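You operate a simulated robot arm through the tools that you are given. There is no shell and no other tool.

Carry out the task below with a simulated robot arm. There is one attempt and no reset: what you move stays moved.

TASK
Tip the stale dip away and refill the squat cup to 200 ml.
Fine: old dip into the waste tub; no specks left in the cup; pour from the refill bottle, within 25 ml; cup and bottle back, cap pushed home. Set down upright: squat white dip cup, dip refill bottle.

Only the result counts: the job must be done as asked and must still hold three seconds after the hand-in. Knocking over, shifting, dropping, spilling or breaking anything else fails it. Lids that push on must go on centred and level and be pressed home; caps that screw on are set level and turned clockwise until they are tight.

THE ROBOT
A 7-joint arm with a two-finger parallel gripper, fixed in place. Base frame: the origin is at the foot of the arm, x ahead of it, y to its left, z up. Units: m, rad, N and s.
Its first joint turns from -2.601 to 2.601 rad. Payload 3.5 kg.
The tool frame sits at the grasp point between the pads (the TCP): z along the fingers, y along the line on which they close. The tips reach 0.023 m beyond it. Largest opening 0.094 m; finger width 0.038, thickness 0.01; the body of the gripper, 0.054 by 0.096 m, starts 0.039 m behind the TCP.
Orientation is told as [roll, pitch, yaw] about the base's x, y, z axes, in that order, counted from this pose: with the fingers straight down and closing along the base's y, the tool's x points along the base's -x, its y along +y and its z along -z.

THE INTERFACE
- The arm moves only by the tool send_rows. Its arguments are lists of equal length, an entry for each row: "rot": the turn, a rotation vector about the tool's x, y, z in rad, a list of three; "translation": the shift along the tool's x, y, z in m, a list of three; "jaw": the finger opening in m, from 0 to 0.094. In form: {"rot": [[rx, ry, rz], ...], "translation": [[tx, ty, tz], ...], "jaw": [jaw, ...]}. A call has 1 to 20 rows; each row is the pose to reach, as a shift and turn from the pose commanded when the call began, along the tool's axes at that moment. Rows are played at 5 a second. More than 0.05 m and 0.15 rad between two rows, or a gripper value outside its range, and nothing of the call is played. Where a pose cannot be reached the arm comes as near as it can. A force on the tool above 40 N (or 10 N above the force at the start of the call, whichever is more), or a blocked arm, ends the call early, and 0.2 s more pass. Each finger travels about 0.153 m/s and halts on what it meets, pressing with about 23 N; the grip force reading is that of the motor and also rises with nothing between the fingers. The clock runs only during rows and for 0.2 s after the last one: add rows that repeat a pose to give the fingers time. The reply holds the time, the measured pose of the TCP, the force on the tool along the base axes, the opening and the grip force, in the units named above and with some noise, with the torque about the TCP (base axes, N m) and any sound that the robot's microphone picked up, and new pictures: "show" is both (left out), scene, wrist or none.
- Cameras (640 x 400 px; columns grow to the right, rows downward): "scene" is fixed at [0.3933, 0.6542, 1.5758]; the picture's right is [-0.27, -0.96, 0.00], its down [-0.76, 0.21, -0.62] and it looks along [0.59, -0.17, -0.79] (base axes); focal length 214 px, centre (320, 200). "wrist" rides on the gripper at [0.087, 0.016, -0.075] in the tool frame; the picture's right is [-0.18, 0.98, 0.00], its down [-0.58, -0.11, -0.81] and it looks along [-0.79, -0.15, 0.59] (tool axes); focal length 243 px, centre (320, 200). There is no depth. A picture from a camera that has moved, and an enlarged one, comes with that camera's place and axes in the base frame and with its lens. The place of the scene camera against the robot may be out by one fixed shift of up to 0.012 m in any direction.
- enlarge(camera, box): a new picture of the part [left, top, right, bottom] of that camera's present view, enlarged. The clock stands still meanwhile.
- job_done(): hands the job in; it is judged then, once.

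Places have to be worked out from the pictures, the camera data and where the tool is seen. Open the gripper and draw the arm clear of the work before you hand the job in, unless the task says otherwise.

The tools are called after ">>>" by a JSON object that holds its "name" and its "arguments". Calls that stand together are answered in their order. send_rows: Moves the arm, as the interface text tells. Its arguments: {"type":"object","properties":{"rot":{"type":"array","items":{"type":"array","items":{"type":"number"}}},"translation":{"type":"array","items":{"type":"array","items":{"type":"number"}}},"jaw":{"type":"array","items":{"type":"number"}},"show":{"type":"string","enum":["both","scene","wrist","none"]}},"required":["rot","translation","jaw"]} The other tools are called the same way: enlarge (camera, box) takes an enlarged picture of a part of a camera's view; job_done () hands the job in.

At the start:

```text
t: 0.0
tool_pos: [1.0221, 0.4008, 1.3046]
tcp_rot: [0.003, -0.01, -0.001]
ft_force: [-0.8, -0.5, -0.6]
moment: [-0.03, -0.02, -0.03]
opening: 0.0942
finger_force: 0.0
```

scene: 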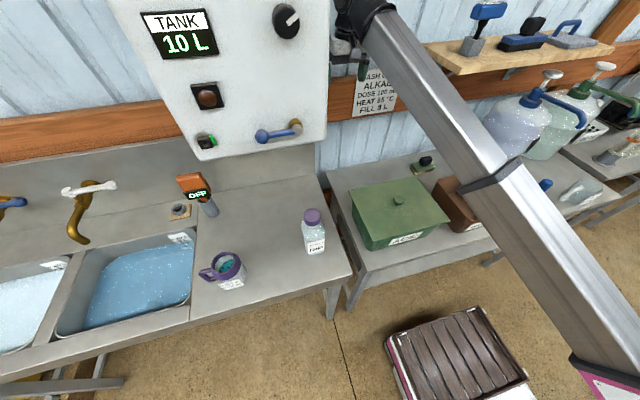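
wrist: 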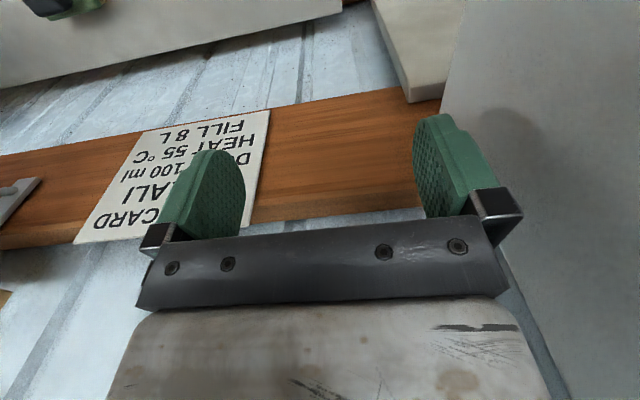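

I'll begin by looking closer at the scene to identify the cup, the bottle and the waste tub.

>>> {"name": "enlarge", "arguments": {"camera": "scene", "box": [160, 160, 360, 320]}}

>>> {"name": "enlarge", "arguments": {"camera": "scene", "box": [320, 130, 520, 280]}}

>>> {"name": "enlarge", "arguments": {"camera": "scene", "box": [0, 150, 220, 400]}}

>>> {"name": "enlarge", "arguments": {"camera": "scene", "box": [460, 50, 640, 250]}}

```text
2.50 times, centred on (260, 240) of scene
camera zoom: at [0.3933, 0.6542, 1.5758], right [-0.27, -0.96, 0.0], down [-0.76, 0.21, -0.62], along [0.59, -0.17, -0.79], focal length 536 px, centre (470, 100)
```

zoom: 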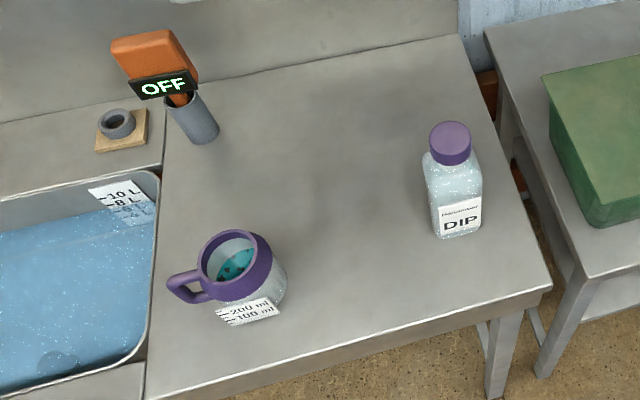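

```text
2.67 times, centred on (420, 205) of scene
camera zoom: at [0.3933, 0.6542, 1.5758], right [-0.27, -0.96, 0.0], down [-0.76, 0.21, -0.62], along [0.59, -0.17, -0.79], focal length 572 px, centre (53, 187)
```

zoom: 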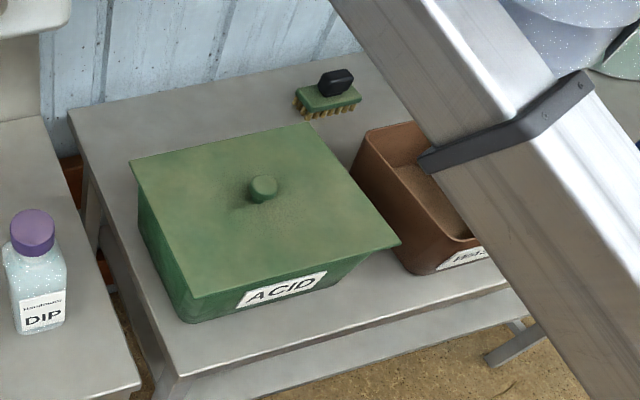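

```text
1.60 times, centred on (110, 275) of scene
camera zoom: at [0.3933, 0.6542, 1.5758], right [-0.27, -0.96, 0.0], down [-0.76, 0.21, -0.62], along [0.59, -0.17, -0.79], focal length 343 px, centre (656, 80)
```

zoom: 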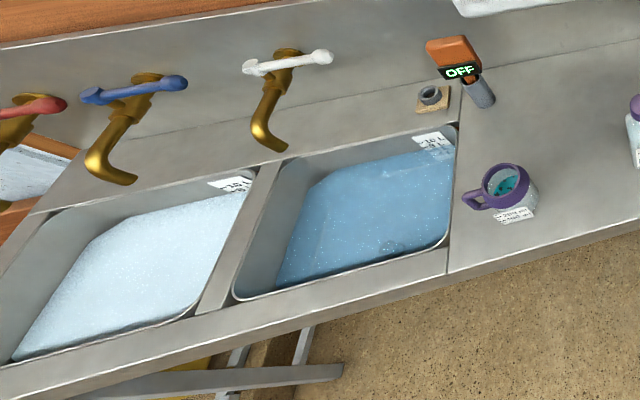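

```text
2.00 times, centred on (550, 150) of scene
camera zoom: at [0.3933, 0.6542, 1.5758], right [-0.27, -0.96, 0.0], down [-0.76, 0.21, -0.62], along [0.59, -0.17, -0.79], focal length 429 px, centre (-140, 300)
```

zoom: 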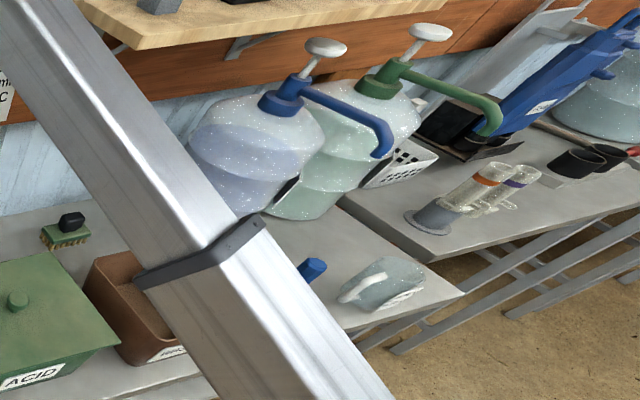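

The cup and the bottle stand on the bench to the left, and the waste tub may be behind the arm. I'll draw the arm back in the air, about 0.4 m toward the base, for clear views and a wrist picture of the bench.

>>> {"name": "send_rows", "arguments": {"rot": [[0, 0, 0], [0, 0, 0], [0, 0, 0], [0, 0, 0], [0, 0, 0], [0, 0, 0], [0, 0, 0], [0, 0, 0], [0, 0, 0], [0, 0, 0]], "translation": [[0.05, 0, 0], [0.1, 0, 0], [0.15, 0, 0], [0.2, 0, 0], [0.25, 0, 0], [0.3, 0, 0], [0.35, 0, 0], [0.4, 0, 0], [0.45, 0, 0], [0.45, 0, 0]], "jaw": [0.094, 0.094, 0.094, 0.094, 0.094, 0.094, 0.094, 0.094, 0.094, 0.094]}}

```text
t: 2.2
tool_pos: [0.6087, 0.4195, 1.2356]
tcp_rot: [0.065, -0.107, -0.004]
ft_force: [0.5, 0.7, 0.4]
moment: [0.02, 0.02, 0.04]
opening: 0.0941
finger_force: 0.0
out of reach, approached as far as the arm can: row 1, 2, 3, 4, 5, 6, 7, 8, 9, 10
camera wrist: at [0.515, 0.4301, 1.3027], right [0.18, 0.98, 0.08], down [0.49, -0.16, 0.86], along [0.85, -0.11, -0.51], focal length 243 px, centre (320, 200)
```

scene: 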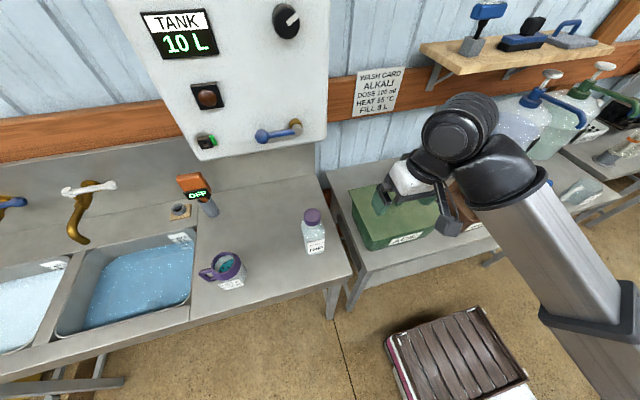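
wrist: 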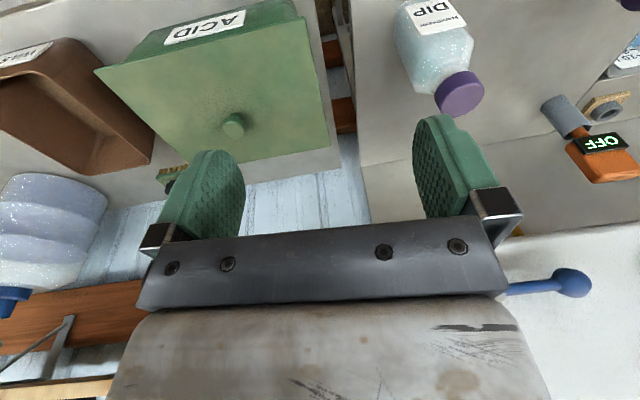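

The arm is now clear of part of the view. I'll enlarge the labels on the brown tub, the cup and the bottle to tell them apart.

>>> {"name": "enlarge", "arguments": {"camera": "wrist", "box": [0, 0, 160, 120]}}

>>> {"name": "enlarge", "arguments": {"camera": "scene", "box": [190, 240, 260, 300]}}

>>> {"name": "enlarge", "arguments": {"camera": "wrist", "box": [360, 0, 640, 180]}}

>>> {"name": "enlarge", "arguments": {"camera": "scene", "box": [540, 60, 640, 220]}}

```text
3.33 times, centred on (80, 60) of wrist
camera zoom: at [0.515, 0.4301, 1.3027], right [0.18, 0.98, 0.08], down [0.49, -0.16, 0.86], along [0.85, -0.11, -0.51], focal length 809 px, centre (1120, 667)
```

zoom: 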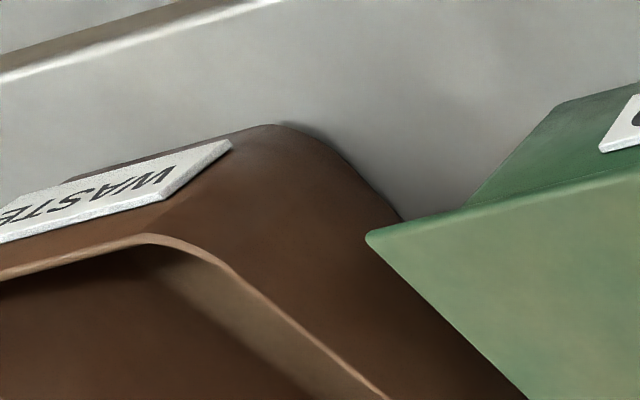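

```text
6.67 times, centred on (225, 270) of scene
camera zoom: at [0.3933, 0.6542, 1.5758], right [-0.27, -0.96, 0.0], down [-0.76, 0.21, -0.62], along [0.59, -0.17, -0.79], focal length 1430 px, centre (953, -267)
```

zoom: 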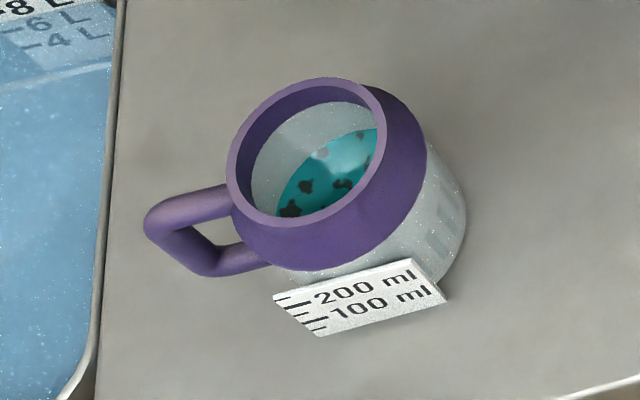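

```text
2.22 times, centred on (500, 90) of wrist
camera zoom: at [0.515, 0.4301, 1.3027], right [0.18, 0.98, 0.08], down [0.49, -0.16, 0.86], along [0.85, -0.11, -0.51], focal length 539 px, centre (-80, 444)
```

zoom: 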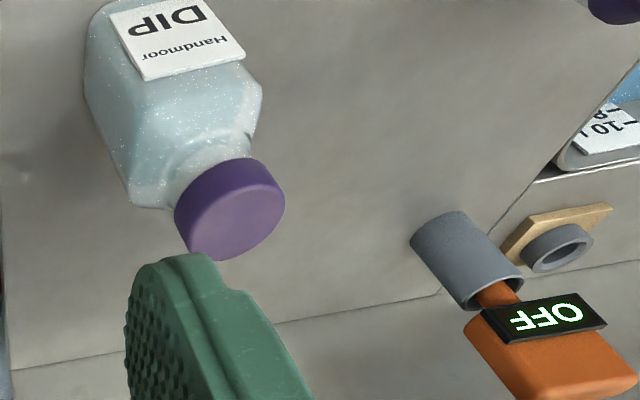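

```text
2.50 times, centred on (590, 140) of scene
camera zoom: at [0.3933, 0.6542, 1.5758], right [-0.27, -0.96, 0.0], down [-0.76, 0.21, -0.62], along [0.59, -0.17, -0.79], focal length 536 px, centre (-355, 350)
```

zoom: 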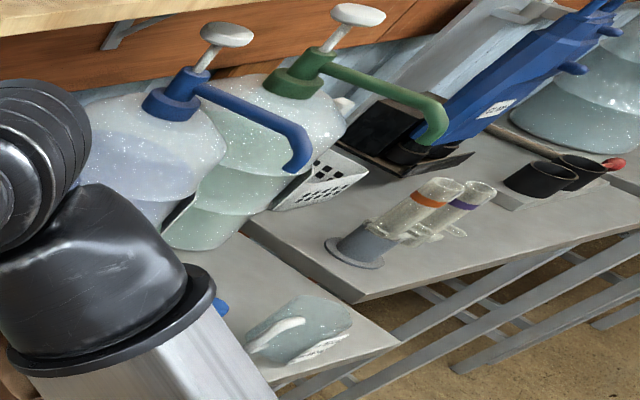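

The brown open tub is labelled WASTE, so that is where the old dip goes. The arm was at a reach limit up high, so I'll lower it step by step to find a reachable working pose and check what the commanded pose is.

>>> {"name": "send_rows", "arguments": {"rot": [[0, 0, 0], [0, 0, 0], [0, 0, 0], [0, 0, 0]], "translation": [[0, 0, 0.04], [0, 0, 0.08], [0, 0, 0.12], [0, 0, 0.12]], "jaw": [0.094, 0.094, 0.094, 0.094]}}

```text
t: 3.2
tool_pos: [0.6231, 0.4287, 1.1151]
tcp_rot: [0.063, -0.109, -0.005]
ft_force: [-0.5, -0.1, 0.0]
moment: [-0.03, 0.01, -0.02]
opening: 0.0941
finger_force: 0.0
camera wrist: at [0.529, 0.4394, 1.1826], right [0.18, 0.98, 0.08], down [0.49, -0.16, 0.86], along [0.85, -0.11, -0.51], focal length 243 px, centre (320, 200)
```

scene: 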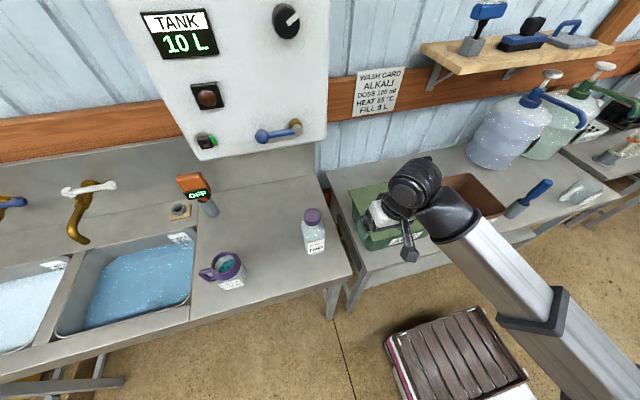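
wrist: 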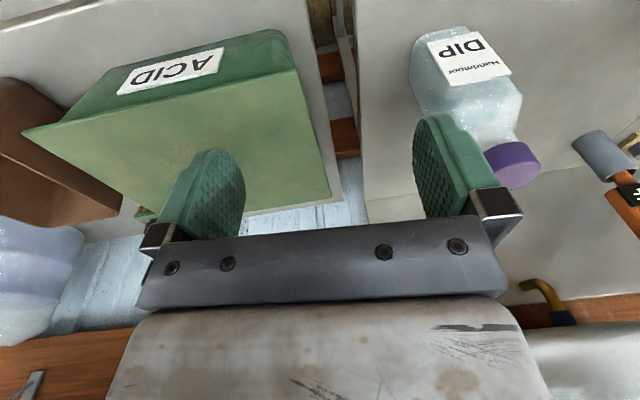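

The commanded pose follows the reached pose, and this height is reachable. I'll level the tool and shift slightly away from the bottle before turning the gripper about its axis.

>>> {"name": "send_rows", "arguments": {"rot": [[0.063, 0.109, -0.005], [0.063, 0.109, -0.005], [0.063, 0.109, -0.005], [0.063, 0.109, -0.005]], "translation": [[0, -0.03, 0], [0, -0.07, 0], [0, -0.1, 0], [0, -0.1, 0]], "jaw": [0.094, 0.094, 0.094, 0.094], "show": "none"}}

>>> {"name": "send_rows", "arguments": {"rot": [[0, 0, 0.15], [0, 0, 0.3], [0, 0, 0.45], [0, 0, 0.6], [0, 0, 0.75], [0, 0, 0.9], [0, 0, 1.05], [0, 0, 1.2], [0, 0, 1.35], [0, 0, 1.5], [0, 0, 1.65], [0, 0, 1.8], [0, 0, 1.95], [0, 0, 2.1], [0, 0, 2.25], [0, 0, 2.25]], "translation": [[0, 0, 0], [0, 0, 0], [0, 0, 0], [0, 0, 0], [0, 0, 0], [0, 0, 0], [0, 0, 0], [0, 0, 0], [0, 0, 0], [0, 0, 0], [0, 0, 0], [0, 0, 0], [0, 0, 0], [0, 0, 0], [0, 0, 0], [0, 0, 0]], "jaw": [0.094, 0.094, 0.094, 0.094, 0.094, 0.094, 0.094, 0.094, 0.094, 0.094, 0.094, 0.094, 0.094, 0.094, 0.094, 0.094]}}

```text
t: 4.2
tool_pos: [0.6245, 0.3292, 1.1089]
tcp_rot: [0.004, -0.003, 0.005]
ft_force: [0.9, -0.4, 0.2]
moment: [0.01, 0.01, -0.01]
opening: 0.0939
finger_force: 0.0
```

```text
t: 7.6
tool_pos: [0.6247, 0.3292, 1.1091]
tcp_rot: [0.0, 0.006, -2.248]
ft_force: [0.6, 0.8, 1.1]
moment: [-0.03, 0.02, -0.02]
opening: 0.0938
finger_force: 0.1
camera wrist: at [0.691, 0.3863, 1.1844], right [0.65, -0.76, 0.0], down [-0.45, -0.39, 0.8], along [-0.61, -0.52, -0.6], focal length 243 px, centre (320, 200)
```

scene: 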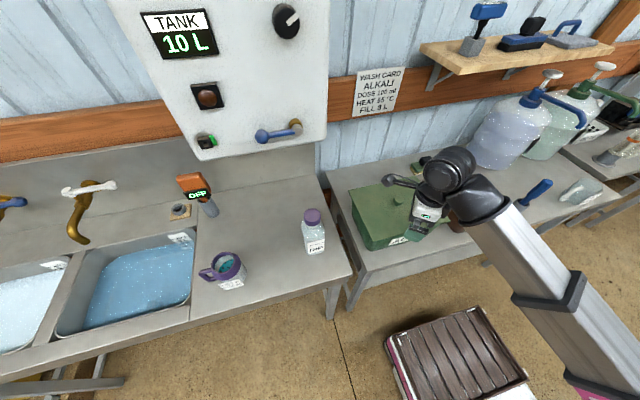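
wrist: 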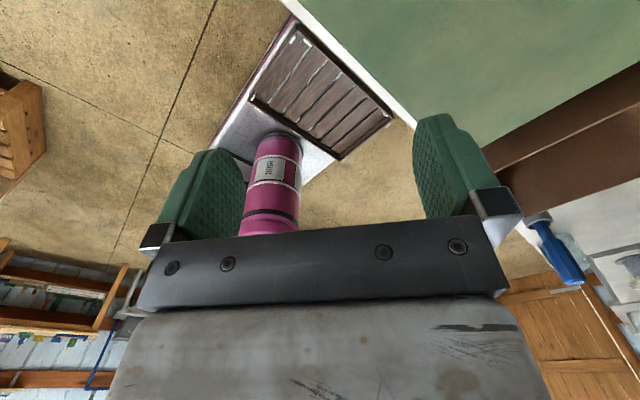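

Turning about the tool axis works with no limit hit. Next I'll pitch the tool to horizontal, with the camera on top and the fingers toward azimuth 51°, and move to about (0.52, 0.66, 1.15). That keeps clear of the bottle and should show the cup.

>>> {"name": "send_rows", "arguments": {"rot": [[0, 0.1428, 0], [0, 0.2856, 0], [0, 0.4284, 0], [0, 0.5712, 0], [0, 0.714, 0], [0, 0.8568, 0], [0, 0.9996, 0], [0, 1.1424, 0], [0, 1.2852, 0], [0, 1.428, 0], [0, 1.5708, 0], [0, 1.5708, 0]], "translation": [[0.017, -0.026, -0.004], [0.034, -0.052, -0.008], [0.051, -0.078, -0.012], [0.068, -0.104, -0.016], [0.085, -0.13, -0.02], [0.102, -0.156, -0.024], [0.119, -0.182, -0.028], [0.136, -0.208, -0.032], [0.153, -0.234, -0.036], [0.17, -0.26, -0.04], [0.189, -0.287, -0.04], [0.189, -0.287, -0.04]], "jaw": [0.094, 0.094, 0.094, 0.094, 0.094, 0.094, 0.094, 0.094, 0.094, 0.094, 0.094, 0.094]}}

```text
t: 10.2
tool_pos: [0.5187, 0.6551, 1.1514]
tcp_rot: [-2.574, 1.567, 1.464]
ft_force: [0.5, 0.3, 0.2]
moment: [0.06, -0.03, 0.02]
opening: 0.0941
finger_force: 0.0
camera wrist: at [0.4849, 0.5861, 1.2385], right [0.77, -0.61, -0.19], down [-0.59, -0.56, -0.58], along [0.25, 0.56, -0.79], focal length 243 px, centre (320, 200)
```

scene: 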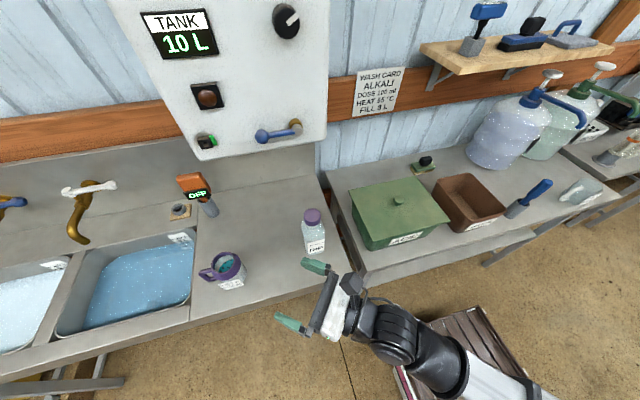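
wrist: 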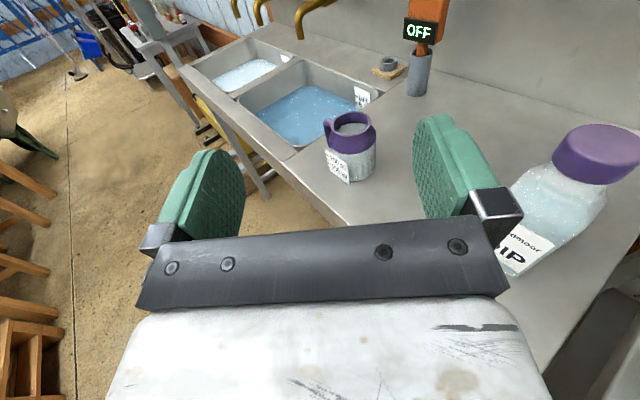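

The wrist camera now sees both the cup and the bottle. I'll enlarge them to get precise positions and orientations.

>>> {"name": "enlarge", "arguments": {"camera": "wrist", "box": [300, 90, 420, 200]}}

>>> {"name": "enlarge", "arguments": {"camera": "wrist", "box": [480, 100, 640, 300]}}

>>> {"name": "enlarge", "arguments": {"camera": "scene", "box": [400, 140, 540, 260]}}

>>> {"name": "enlarge", "arguments": {"camera": "scene", "box": [280, 195, 350, 265]}}

```text
3.64 times, centred on (360, 145) of wrist
camera zoom: at [0.4849, 0.5861, 1.2385], right [0.77, -0.61, -0.19], down [-0.59, -0.56, -0.58], along [0.25, 0.56, -0.79], focal length 882 px, centre (174, 400)
```

zoom: 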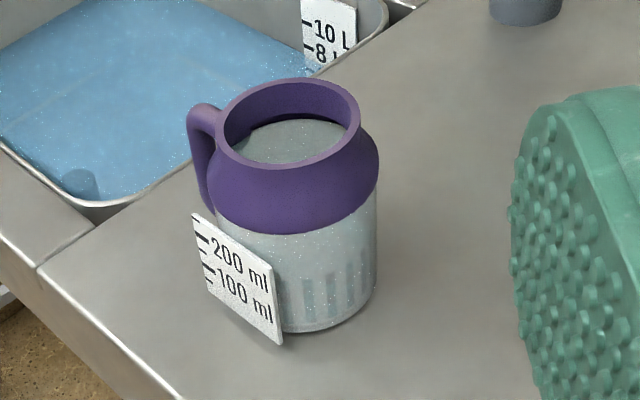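

```text
2.00 times, centred on (560, 200) of wrist
camera zoom: at [0.4849, 0.5861, 1.2385], right [0.77, -0.61, -0.19], down [-0.59, -0.56, -0.58], along [0.25, 0.56, -0.79], focal length 485 px, centre (-160, 200)
```

zoom: 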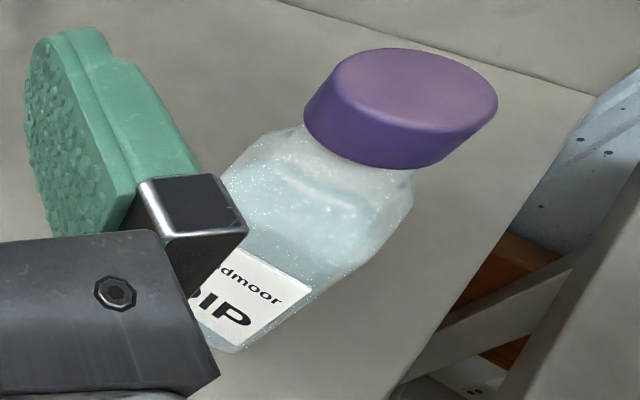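

```text
3.33 times, centred on (470, 200) of scene
camera zoom: at [0.3933, 0.6542, 1.5758], right [-0.27, -0.96, 0.0], down [-0.76, 0.21, -0.62], along [0.59, -0.17, -0.79], focal length 715 px, centre (-180, 200)
```

zoom: 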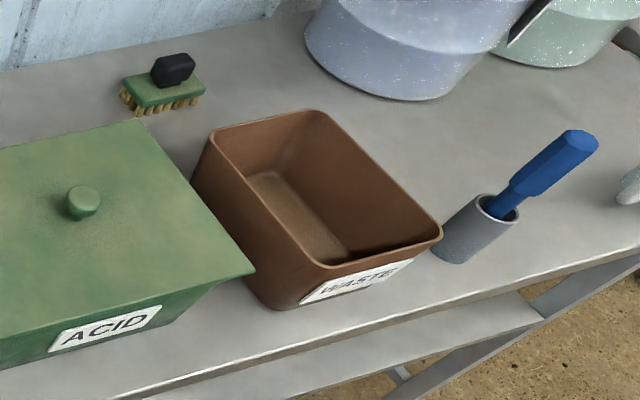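

```text
5.71 times, centred on (315, 230) of scene
camera zoom: at [0.3933, 0.6542, 1.5758], right [-0.27, -0.96, 0.0], down [-0.76, 0.21, -0.62], along [0.59, -0.17, -0.79], focal length 1226 px, centre (349, 29)
```

zoom: 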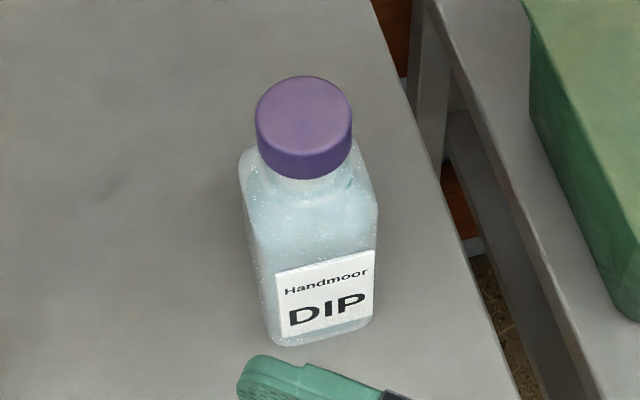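

I place the bottle cap top at about (0.724, 0.580, 1.075), the cup at about (0.70, 0.857) with its rim near z 0.975, and the bench top near 0.87. The cup handle points to +y and its label faces -x, so I'll approach at about azimuth 25°. I'm moving closer for a better look.

>>> {"name": "send_rows", "arguments": {"rot": [[-0.092, 0, 0], [-0.184, 0, 0], [-0.276, 0, 0], [-0.368, 0, 0], [-0.46, 0, 0], [-0.46, 0, 0]], "translation": [[-0.03, -0.012, 0.0237], [-0.06, -0.024, 0.0474], [-0.09, -0.036, 0.0711], [-0.12, -0.048, 0.0948], [-0.15, -0.0598, 0.1186], [-0.15, -0.0598, 0.1186]], "jaw": [0.094, 0.094, 0.094, 0.094, 0.094, 0.094]}}

```text
t: 11.6
tool_pos: [0.6209, 0.6652, 1.036]
tcp_rot: [2.415, 1.535, 0.057]
ft_force: [-0.1, 0.1, 0.5]
moment: [0.01, 0.0, -0.01]
opening: 0.0939
finger_force: 0.1
out of reach, approached as far as the arm can: row 1, 2, 3, 4, 5, 6
camera wrist: at [0.5768, 0.6004, 1.1221], right [0.7, -0.7, -0.16], down [-0.63, -0.49, -0.6], along [0.34, 0.52, -0.78], focal length 243 px, centre (320, 200)
```

scene: 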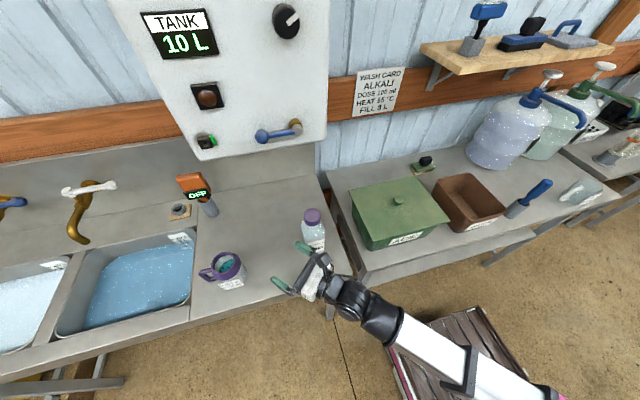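
wrist: 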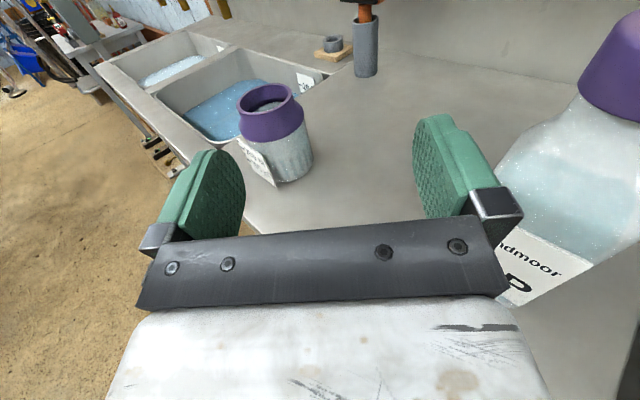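

That orientation was out of reach: the arm stopped at about (0.62, 0.665), pointing along azimuth 45°. I'll test poses where the tool points radially, moving away from the bottle first.

>>> {"name": "send_rows", "arguments": {"rot": [[0.05, 0, 0], [0.1, 0, 0], [0.1, 0, 0]], "translation": [[-0.003, -0.034, -0.0093], [-0.006, -0.068, -0.0186], [-0.006, -0.068, -0.0186]], "jaw": [0.094, 0.094, 0.094], "show": "wrist"}}

```text
t: 12.4
tool_pos: [0.5607, 0.7019, 1.0285]
tcp_rot: [2.302, 1.536, 0.045]
ft_force: [0.1, -0.8, -0.2]
moment: [-0.02, -0.02, -0.01]
opening: 0.0942
finger_force: 0.1
camera wrist: at [0.5241, 0.6332, 1.1139], right [0.77, -0.62, -0.16], down [-0.57, -0.55, -0.6], along [0.29, 0.55, -0.78], focal length 243 px, centre (320, 200)
```

wrist: 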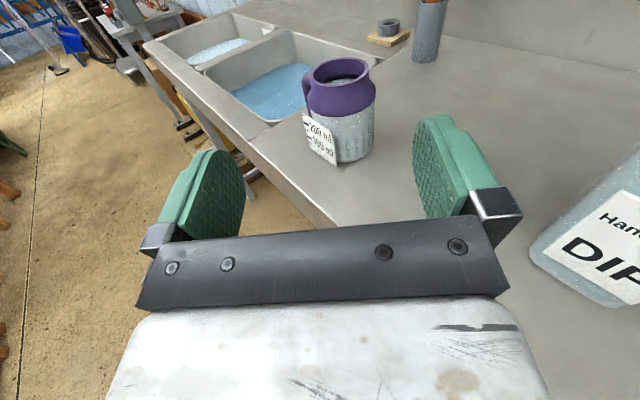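

That pose was reached. Next I test how far I can extend radially toward the cup at this height, stopping well short of it.

>>> {"name": "send_rows", "arguments": {"rot": [[0, 0, 0], [0, 0, 0], [0, 0, 0]], "translation": [[0, 0, 0.03], [0, 0, 0.06], [0, 0, 0.06]], "jaw": [0.094, 0.094, 0.094], "show": "none"}}

>>> {"name": "send_rows", "arguments": {"rot": [[-0.08, 0, 0], [-0.16, 0, 0], [-0.16, 0, 0]], "translation": [[0, 0, 0], [0, 0, 0], [0, 0, 0]], "jaw": [0.094, 0.094, 0.094], "show": "scene"}}

```text
t: 13.2
tool_pos: [0.5993, 0.7482, 1.0294]
tcp_rot: [2.314, 1.536, 0.059]
ft_force: [0.1, 0.1, 0.8]
moment: [0.01, -0.01, 0.02]
opening: 0.094
finger_force: 0.0
```

```text
t: 14.0
tool_pos: [0.6118, 0.7358, 1.0336]
tcp_rot: [2.745, 1.494, 0.449]
ft_force: [0.6, 0.8, 0.0]
moment: [0.01, -0.01, 0.01]
opening: 0.0939
finger_force: 0.1
out of reach, approached as far as the arm can: row 1, 2
```

scene: 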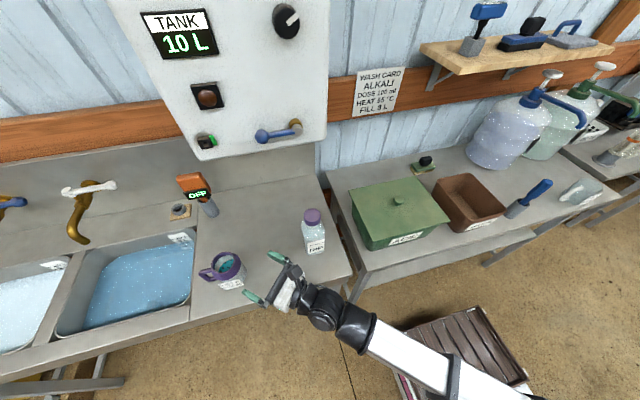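

Radial extension to 0.96 m works, but turning the tool sideways is blocked because the wrist is nearly in line with the forearm (singular). I'll pitch the tool about 30° down to leave the singularity, then retry the yaw.

>>> {"name": "send_rows", "arguments": {"rot": [[0, -0.13, 0], [0, -0.26, 0], [0, -0.39, 0], [0, -0.52, 0], [0, -0.52, 0]], "translation": [[0.01, 0, -0.01], [0.02, 0, -0.02], [0.03, 0, -0.03], [0.04, 0, -0.04], [0.04, 0, -0.04]], "jaw": [0.094, 0.094, 0.094, 0.094, 0.094], "show": "none"}}

>>> {"name": "send_rows", "arguments": {"rot": [[-0.07, 0, 0.04], [-0.14, 0, 0.08], [-0.21, 0, 0.12], [-0.28, 0, 0.16], [-0.28, 0, 0.16]], "translation": [[0, 0, 0], [0, 0, 0], [0, 0, 0], [0, 0, 0], [0, 0, 0]], "jaw": [0.094, 0.094, 0.094, 0.094, 0.094]}}

```text
t: 15.2
tool_pos: [0.6232, 0.6725, 1.0625]
tcp_rot: [0.084, 1.083, -2.214]
ft_force: [0.3, 1.4, 0.1]
moment: [-0.01, 0.02, -0.05]
opening: 0.094
finger_force: 0.0
out of reach, approached as far as the arm can: row 1, 2, 3, 4, 5
```

```text
t: 16.4
tool_pos: [0.6235, 0.6724, 1.0632]
tcp_rot: [0.084, 1.085, -2.215]
ft_force: [-0.1, 0.4, 0.6]
moment: [0.0, 0.01, 0.02]
opening: 0.0942
finger_force: 0.1
out of reach, approached as far as the arm can: row 1, 2, 3, 4, 5
camera wrist: at [0.6148, 0.6444, 1.1749], right [0.69, -0.72, -0.12], down [-0.73, -0.67, -0.14], along [0.02, 0.19, -0.98], focal length 243 px, centre (320, 200)
```

scene: 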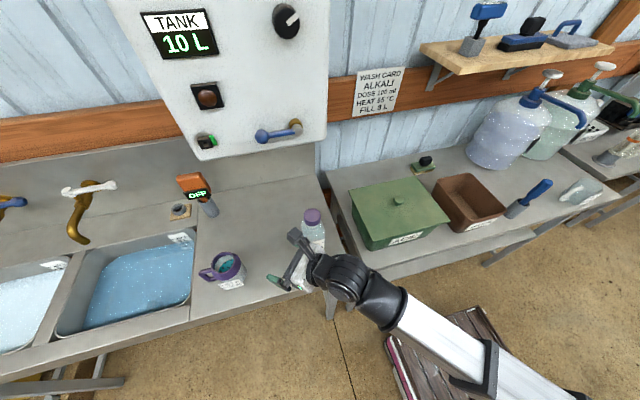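
wrist: 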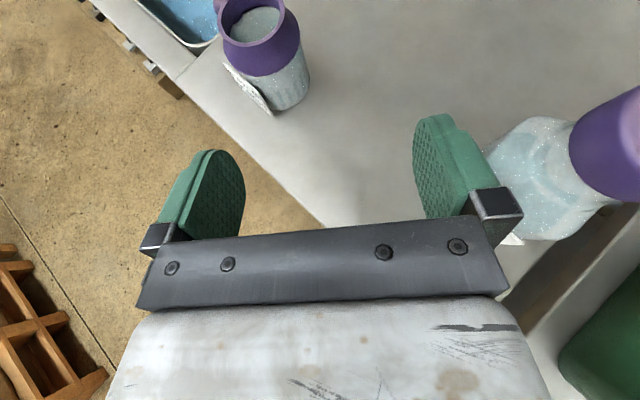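

The yaw seems blocked by a joint-7 limit in that direction, so I'll turn the other way and lift a little. I'm stepping toward the cup from above for a close look at its label, collar and handle.

>>> {"name": "send_rows", "arguments": {"rot": [[0.066, 0, -0.035], [0.132, 0, -0.07], [0.132, 0, -0.07], [0.132, 0, -0.07]], "translation": [[0.0158, -0.0125, 0.0176], [0.0316, -0.025, 0.0353], [0.0474, -0.0374, 0.0529], [0.0474, -0.0374, 0.0529]], "jaw": [0.094, 0.094, 0.094, 0.094], "show": "wrist"}}

```text
t: 17.4
tool_pos: [0.6401, 0.7472, 1.0785]
tcp_rot: [0.084, 1.08, -2.066]
ft_force: [0.1, 0.0, -0.3]
moment: [-0.03, 0.01, -0.03]
opening: 0.0939
finger_force: 0.0
camera wrist: at [0.6361, 0.7202, 1.191], right [0.79, -0.61, -0.12], down [-0.62, -0.77, -0.14], along [-0.01, 0.18, -0.98], focal length 243 px, centre (320, 200)
```

wrist: 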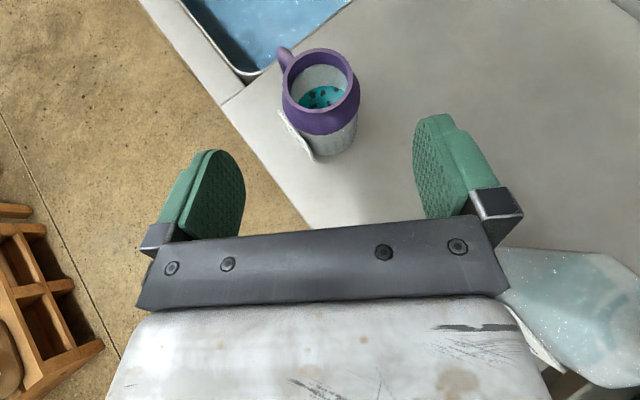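

The move worked, and the camera now looks down on the cup. I'll enlarge it.

>>> {"name": "enlarge", "arguments": {"camera": "wrist", "box": [260, 30, 380, 180]}}

```text
2.67 times, centred on (320, 105) of wrist
camera zoom: at [0.6361, 0.7202, 1.191], right [0.79, -0.61, -0.12], down [-0.62, -0.77, -0.14], along [-0.01, 0.18, -0.98], focal length 647 px, centre (320, 453)
```

zoom: 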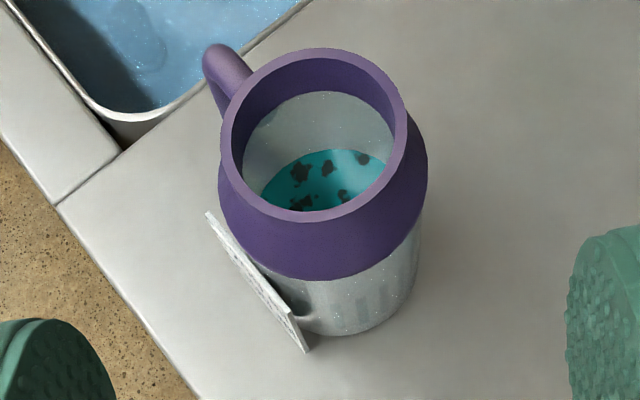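

I now have good cup geometry:
- Rim centre is about (0.702, 0.851, 0.981), with a diameter of 67 mm.
- The body is about 77 mm in diameter.
- The label plate's outer face is at x≈0.658, and the handle points to +y.

The clean grasp is along +y with fingers on the ±x sides, but the bottle stands in the wrist's way there, so I'll shift the bottle aside first. I'm backing off and returning the tool to vertical.

>>> {"name": "send_rows", "arguments": {"rot": [[0, -0.135, 0], [0, -0.27, 0], [0, -0.405, 0], [0, -0.54, 0], [0, -0.675, 0], [0, -0.81, 0], [0, -0.945, 0], [0, -1.08, 0], [0, -1.08, 0]], "translation": [[-0.008, 0.002, -0.026], [-0.016, 0.004, -0.052], [-0.024, 0.007, -0.078], [-0.032, 0.009, -0.104], [-0.04, 0.011, -0.13], [-0.048, 0.014, -0.156], [-0.056, 0.016, -0.18], [-0.0633, 0.0182, -0.2058], [-0.0633, 0.0182, -0.2058]], "jaw": [0.094, 0.094, 0.094, 0.094, 0.094, 0.094, 0.094, 0.094, 0.094], "show": "none"}}

```text
t: 19.4
tool_pos: [0.5397, 0.563, 1.1217]
tcp_rot: [0.04, 0.0, -2.141]
ft_force: [-0.9, 0.7, 0.1]
moment: [0.02, 0.04, -0.01]
opening: 0.0944
finger_force: 0.1
```

The tool is vertical at (0.54, 0.56, 1.12). I'll spin it back to yaw 0, giving the camera-behind configuration with joint 7 mid-range.

>>> {"name": "send_rows", "arguments": {"rot": [[0, 0, -0.143], [0, 0, -0.286], [0, 0, -0.429], [0, 0, -0.572], [0, 0, -0.715], [0, 0, -0.858], [0, 0, -1.001], [0, 0, -1.144], [0, 0, -1.287], [0, 0, -1.43], [0, 0, -1.573], [0, 0, -1.716], [0, 0, -1.859], [0, 0, -2.002], [0, 0, -2.141], [0, 0, -2.141]], "translation": [[0, 0, 0], [0, 0, 0], [0, 0, 0], [0, 0, 0], [0, 0, 0], [0, 0, 0], [0, 0, 0], [0, 0, 0], [0, 0, 0], [0, 0, 0], [0, 0, 0], [0, 0, 0], [0, 0, 0], [0, 0, 0], [0, 0, 0], [0, 0, 0]], "jaw": [0.094, 0.094, 0.094, 0.094, 0.094, 0.094, 0.094, 0.094, 0.094, 0.094, 0.094, 0.094, 0.094, 0.094, 0.094, 0.094], "show": "wrist"}}

```text
t: 22.8
tool_pos: [0.5402, 0.5632, 1.1203]
tcp_rot: [-0.02, -0.034, 0.002]
ft_force: [0.2, 0.5, -0.5]
moment: [0.01, -0.03, 0.0]
opening: 0.0936
finger_force: 0.0
camera wrist: at [0.4507, 0.58, 1.192], right [0.18, 0.98, -0.01], down [0.55, -0.09, 0.83], along [0.81, -0.16, -0.56], focal length 243 px, centre (320, 200)
```

wrist: 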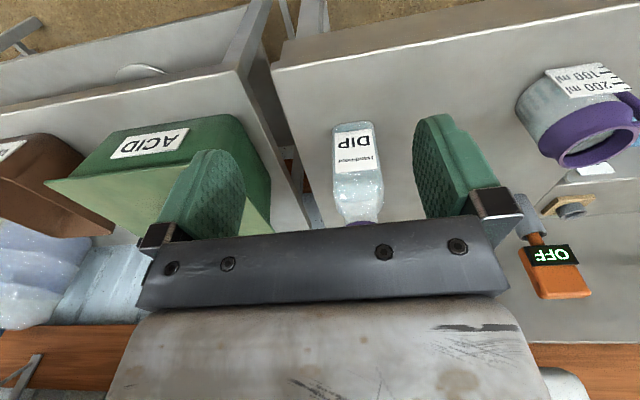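

The bottle, cup and bench are in view (upside down). I'll pitch the tool out to about 20° below horizontal, pointing +x, lined up with the bottle in y.

>>> {"name": "send_rows", "arguments": {"rot": [[0, -0.136, 0], [0, -0.272, 0], [0, -0.408, 0], [0, -0.544, 0], [0, -0.68, 0], [0, -0.816, 0], [0, -0.952, 0], [0, -1.088, 0], [0, -1.224, 0], [0, -1.224, 0]], "translation": [[0, 0.002, 0.006], [0, 0.004, 0.012], [0, 0.006, 0.018], [0, 0.008, 0.024], [0, 0.01, 0.03], [0, 0.012, 0.036], [0, 0.014, 0.042], [0, 0.016, 0.048], [0, 0.019, 0.06], [0, 0.019, 0.06]], "jaw": [0.094, 0.094, 0.094, 0.094, 0.094, 0.094, 0.094, 0.094, 0.094, 0.094]}}

```text
t: 25.0
tool_pos: [0.5398, 0.5798, 1.0603]
tcp_rot: [-0.067, -1.262, 0.062]
ft_force: [0.0, 0.1, 0.1]
moment: [0.01, 0.01, -0.03]
opening: 0.094
finger_force: 0.0
camera wrist: at [0.4432, 0.5954, 1.0011], right [0.06, 0.99, 0.16], down [-0.59, -0.09, 0.8], along [0.81, -0.14, 0.58], focal length 243 px, centre (320, 200)
```

scene: 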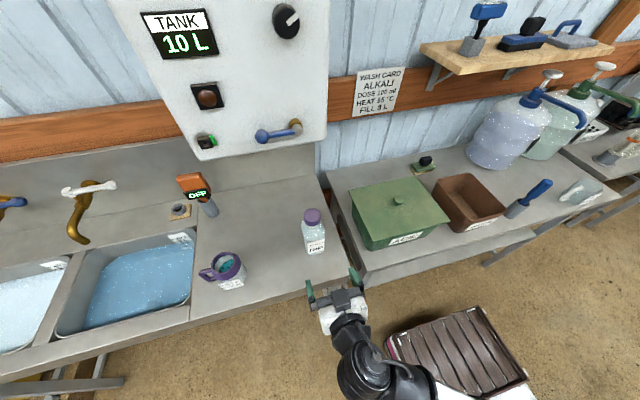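
wrist: 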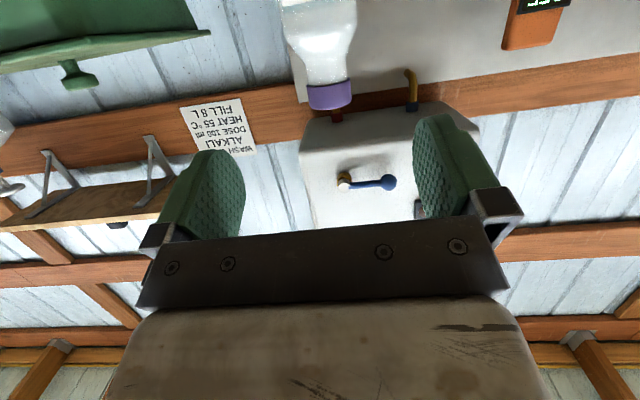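

That pose is reachable: 18° below horizontal, pointing +x, with the finger line level. I'll lower to z 0.97 in front of the bottle and check alignment.

>>> {"name": "send_rows", "arguments": {"rot": [[0, 0, 0], [0, 0, 0], [0, 0, 0], [0, 0, 0]], "translation": [[0.0205, 0.0003, 0.0345], [0.041, 0.0006, 0.069], [0.0615, 0.001, 0.1035], [0.0615, 0.001, 0.1035]], "jaw": [0.094, 0.094, 0.094, 0.094]}}

```text
t: 26.0
tool_pos: [0.6197, 0.5799, 0.9695]
tcp_rot: [-0.066, -1.261, 0.061]
ft_force: [-0.9, -0.3, 0.5]
moment: [0.01, 0.03, -0.01]
opening: 0.0938
finger_force: 0.0
camera wrist: at [0.5231, 0.5952, 0.9105], right [0.06, 0.99, 0.16], down [-0.59, -0.09, 0.8], along [0.81, -0.14, 0.58], focal length 243 px, centre (320, 200)
```

scene: 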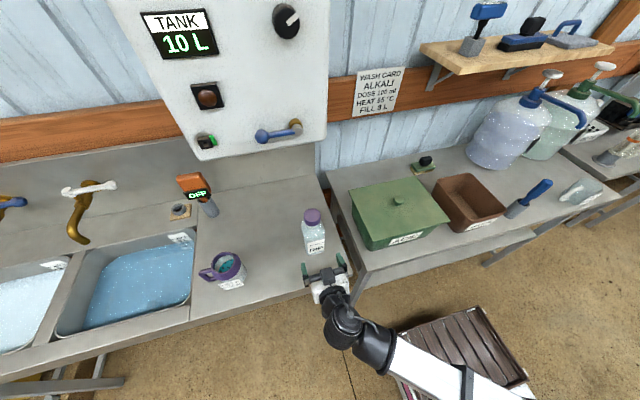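
wrist: 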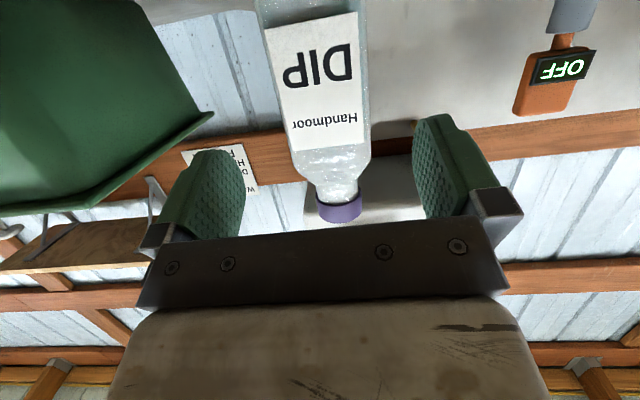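

The bottle is centred between the pads (centre y ≈ 0.58). I'll advance to x 0.716 and then close gently.

>>> {"name": "send_rows", "arguments": {"rot": [[0, 0, 0], [0, 0, 0], [0, 0, 0], [0, 0, 0], [0, 0, 0], [0, 0, 0], [0, 0, 0]], "translation": [[-0.0097, 0, 0.0305], [-0.0194, 0, 0.061], [-0.0255, 0, 0.08], [-0.0291, 0, 0.0915], [-0.0291, 0, 0.0915], [-0.0291, 0, 0.0915], [-0.0291, 0, 0.0915]], "jaw": [0.094, 0.094, 0.094, 0.094, 0.075, 0.05, 0.05]}}

```text
t: 27.6
tool_pos: [0.716, 0.5794, 0.9691]
tcp_rot: [-0.064, -1.259, 0.06]
ft_force: [1.5, 3.8, 4.1]
moment: [0.56, -0.01, -0.02]
opening: 0.0682
finger_force: 23.0
camera wrist: at [0.6185, 0.5941, 0.9096], right [0.06, 0.99, 0.16], down [-0.59, -0.09, 0.8], along [0.81, -0.14, 0.58], focal length 243 px, centre (320, 200)
```

scene: 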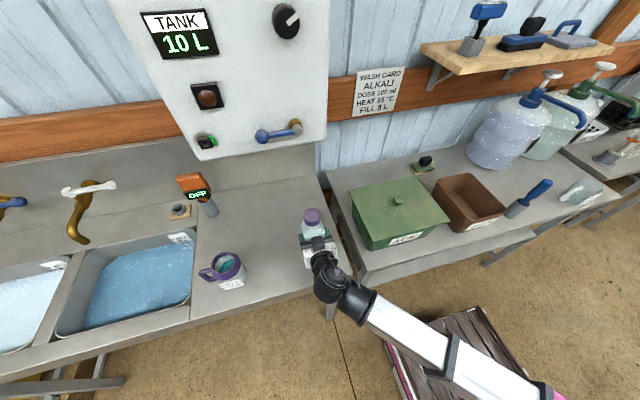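
wrist: 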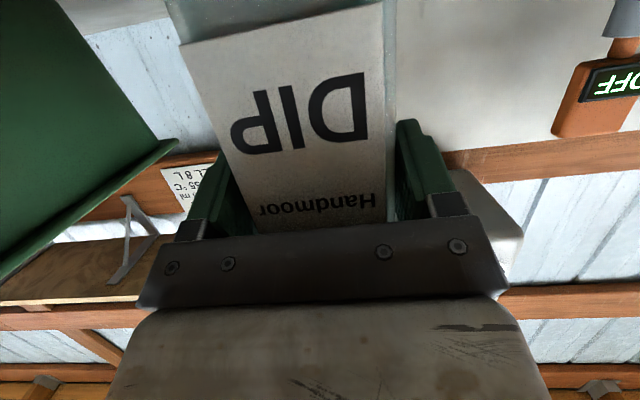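

Gripped at 68 mm width. That TCP pose, (0.716, 0.579, 0.969), marks the bottle's home. I'll lift slightly and read the weight.

>>> {"name": "send_rows", "arguments": {"rot": [[0, 0, 0], [0, 0, 0], [0, 0, 0], [0, 0, 0]], "translation": [[-0.0095, 0, -0.003], [-0.0238, -0.0005, -0.0076], [-0.0381, -0.0008, -0.0121], [-0.0381, -0.0008, -0.0121]], "jaw": [0.05, 0.05, 0.05, 0.05]}}

>>> {"name": "send_rows", "arguments": {"rot": [[0, 0, 0]], "translation": [[0, 0, 0]], "jaw": [0.05], "show": "none"}}

>>> {"name": "send_rows", "arguments": {"rot": [[0, 0, 0]], "translation": [[0, 0, 0]], "jaw": [0.05], "show": "none"}}

>>> {"name": "send_rows", "arguments": {"rot": [[0, 0, 0]], "translation": [[0, 0, 0]], "jaw": [0.05], "show": "none"}}

```text
t: 28.6
tool_pos: [0.7172, 0.5798, 1.0091]
tcp_rot: [-0.068, -1.26, 0.063]
ft_force: [0.0, 0.3, -5.0]
moment: [0.0, 0.08, 0.02]
opening: 0.068
finger_force: 22.2
camera wrist: at [0.6203, 0.5944, 0.9502], right [0.06, 0.99, 0.15], down [-0.59, -0.09, 0.8], along [0.81, -0.14, 0.58], focal length 243 px, centre (320, 200)
```

scene: 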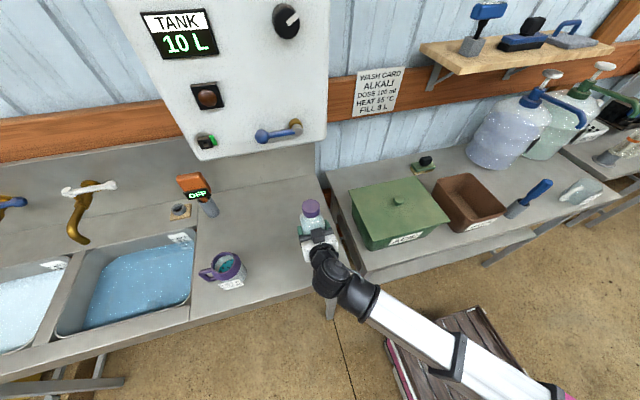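
wrist: 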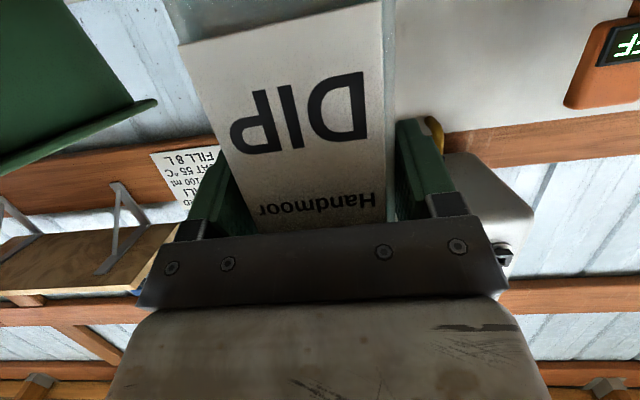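

```text
t: 29.0
tool_pos: [0.7171, 0.5797, 1.009]
tcp_rot: [-0.067, -1.258, 0.064]
ft_force: [0.5, 0.1, -4.9]
moment: [0.05, 0.09, 0.01]
opening: 0.068
finger_force: 22.8
```

```text
t: 29.4
tool_pos: [0.7176, 0.579, 1.0098]
tcp_rot: [-0.068, -1.257, 0.063]
ft_force: [0.4, -1.2, -5.8]
moment: [-0.01, 0.07, -0.02]
opening: 0.0681
finger_force: 23.2
```

```text
t: 29.8
tool_pos: [0.7174, 0.5794, 1.0091]
tcp_rot: [-0.068, -1.258, 0.063]
ft_force: [-0.6, -0.3, -4.8]
moment: [0.01, 0.07, -0.04]
opening: 0.068
finger_force: 22.6
```

The bottle weighs about 5.1 N. I'll move it to a temporary spot, 78 mm further back and 44 mm to the right, lower it by the same amount I lifted, and release.

>>> {"name": "send_rows", "arguments": {"rot": [[0, 0, 0], [0, 0, 0], [0, 0, 0], [0, 0, 0], [0, 0, 0]], "translation": [[-0.0057, -0.011, 0.0186], [-0.0114, -0.022, 0.0373], [-0.0171, -0.033, 0.0559], [-0.0228, -0.044, 0.0745], [-0.0228, -0.044, 0.0745]], "jaw": [0.05, 0.05, 0.05, 0.05, 0.05], "show": "scene"}}

```text
t: 31.0
tool_pos: [0.7947, 0.5359, 1.0077]
tcp_rot: [-0.066, -1.259, 0.064]
ft_force: [-0.6, 0.5, -3.9]
moment: [-0.01, 0.06, 0.01]
opening: 0.0679
finger_force: 22.8
```

scene: 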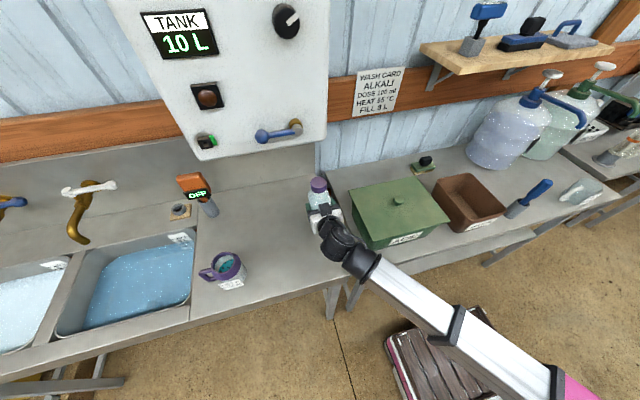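

In place above the temporary spot. I'll lower to z 0.969 and then open.

>>> {"name": "send_rows", "arguments": {"rot": [[0, 0, 0], [0, 0, 0], [0, 0, 0], [0, 0, 0]], "translation": [[0.0143, 0.0003, 0.0045], [0.0286, 0.0006, 0.0091], [0.0367, 0.0008, 0.0117], [0.0367, 0.0008, 0.0117]], "jaw": [0.05, 0.05, 0.05, 0.05], "show": "none"}}

```text
t: 32.0
tool_pos: [0.7949, 0.5356, 0.9691]
tcp_rot: [-0.067, -1.257, 0.062]
ft_force: [0.0, 0.1, -4.6]
moment: [0.03, 0.06, -0.01]
opening: 0.068
finger_force: 23.3
```

The bottle's weight is still on the gripper, so I'll lower a few more millimetres until the bench carries it.

>>> {"name": "send_rows", "arguments": {"rot": [[0, 0, 0], [0, 0, 0]], "translation": [[0.001, 0, 0.0003], [0.0019, 0, 0.0006]], "jaw": [0.05, 0.05], "show": "none"}}

>>> {"name": "send_rows", "arguments": {"rot": [[0, 0, 0], [0, 0, 0]], "translation": [[0.001, 0, 0.0003], [0.0019, 0, 0.0006]], "jaw": [0.05, 0.05], "show": "none"}}

```text
t: 32.6
tool_pos: [0.7939, 0.5363, 0.9692]
tcp_rot: [-0.063, -1.261, 0.06]
ft_force: [0.6, -0.6, 8.9]
moment: [0.37, 0.16, 0.02]
opening: 0.0678
finger_force: 22.6
```

```text
t: 33.2
tool_pos: [0.795, 0.5366, 0.967]
tcp_rot: [-0.061, -1.261, 0.057]
ft_force: [0.9, 2.8, 19.4]
moment: [0.93, 0.14, -0.12]
opening: 0.0677
finger_force: 23.1
```

Contact is made (19 N up). I'll relax the press by 3 mm, open, and check.

>>> {"name": "send_rows", "arguments": {"rot": [[0, 0, 0], [0, 0, 0], [0, 0, 0], [0, 0, 0]], "translation": [[-0.0029, 0, -0.0009], [-0.0029, 0, -0.0009], [-0.0029, 0, -0.0009], [-0.0029, 0, -0.0009]], "jaw": [0.05, 0.075, 0.094, 0.094]}}

```text
t: 34.2
tool_pos: [0.7947, 0.5365, 0.9687]
tcp_rot: [-0.068, -1.256, 0.062]
ft_force: [0.2, 0.7, 0.6]
moment: [-0.02, 0.01, 0.02]
opening: 0.0939
finger_force: 0.1
camera wrist: at [0.6969, 0.5502, 0.91], right [0.06, 0.99, 0.15], down [-0.59, -0.09, 0.8], along [0.81, -0.14, 0.58], focal length 243 px, centre (320, 200)
```

scene: 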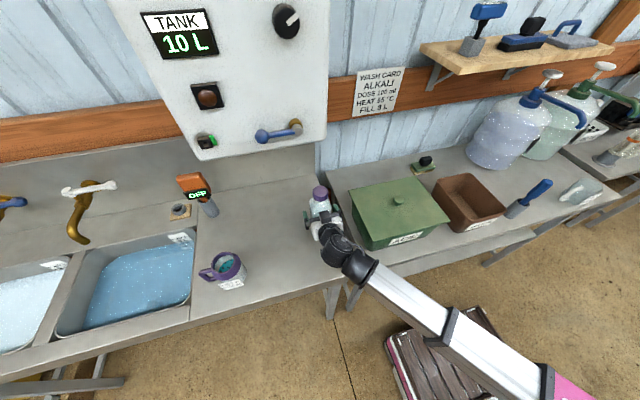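
wrist: 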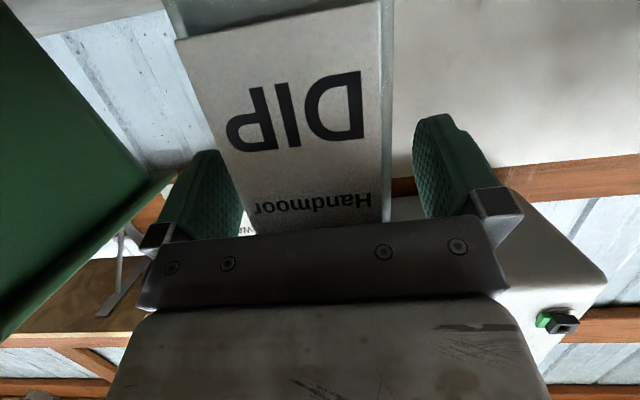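

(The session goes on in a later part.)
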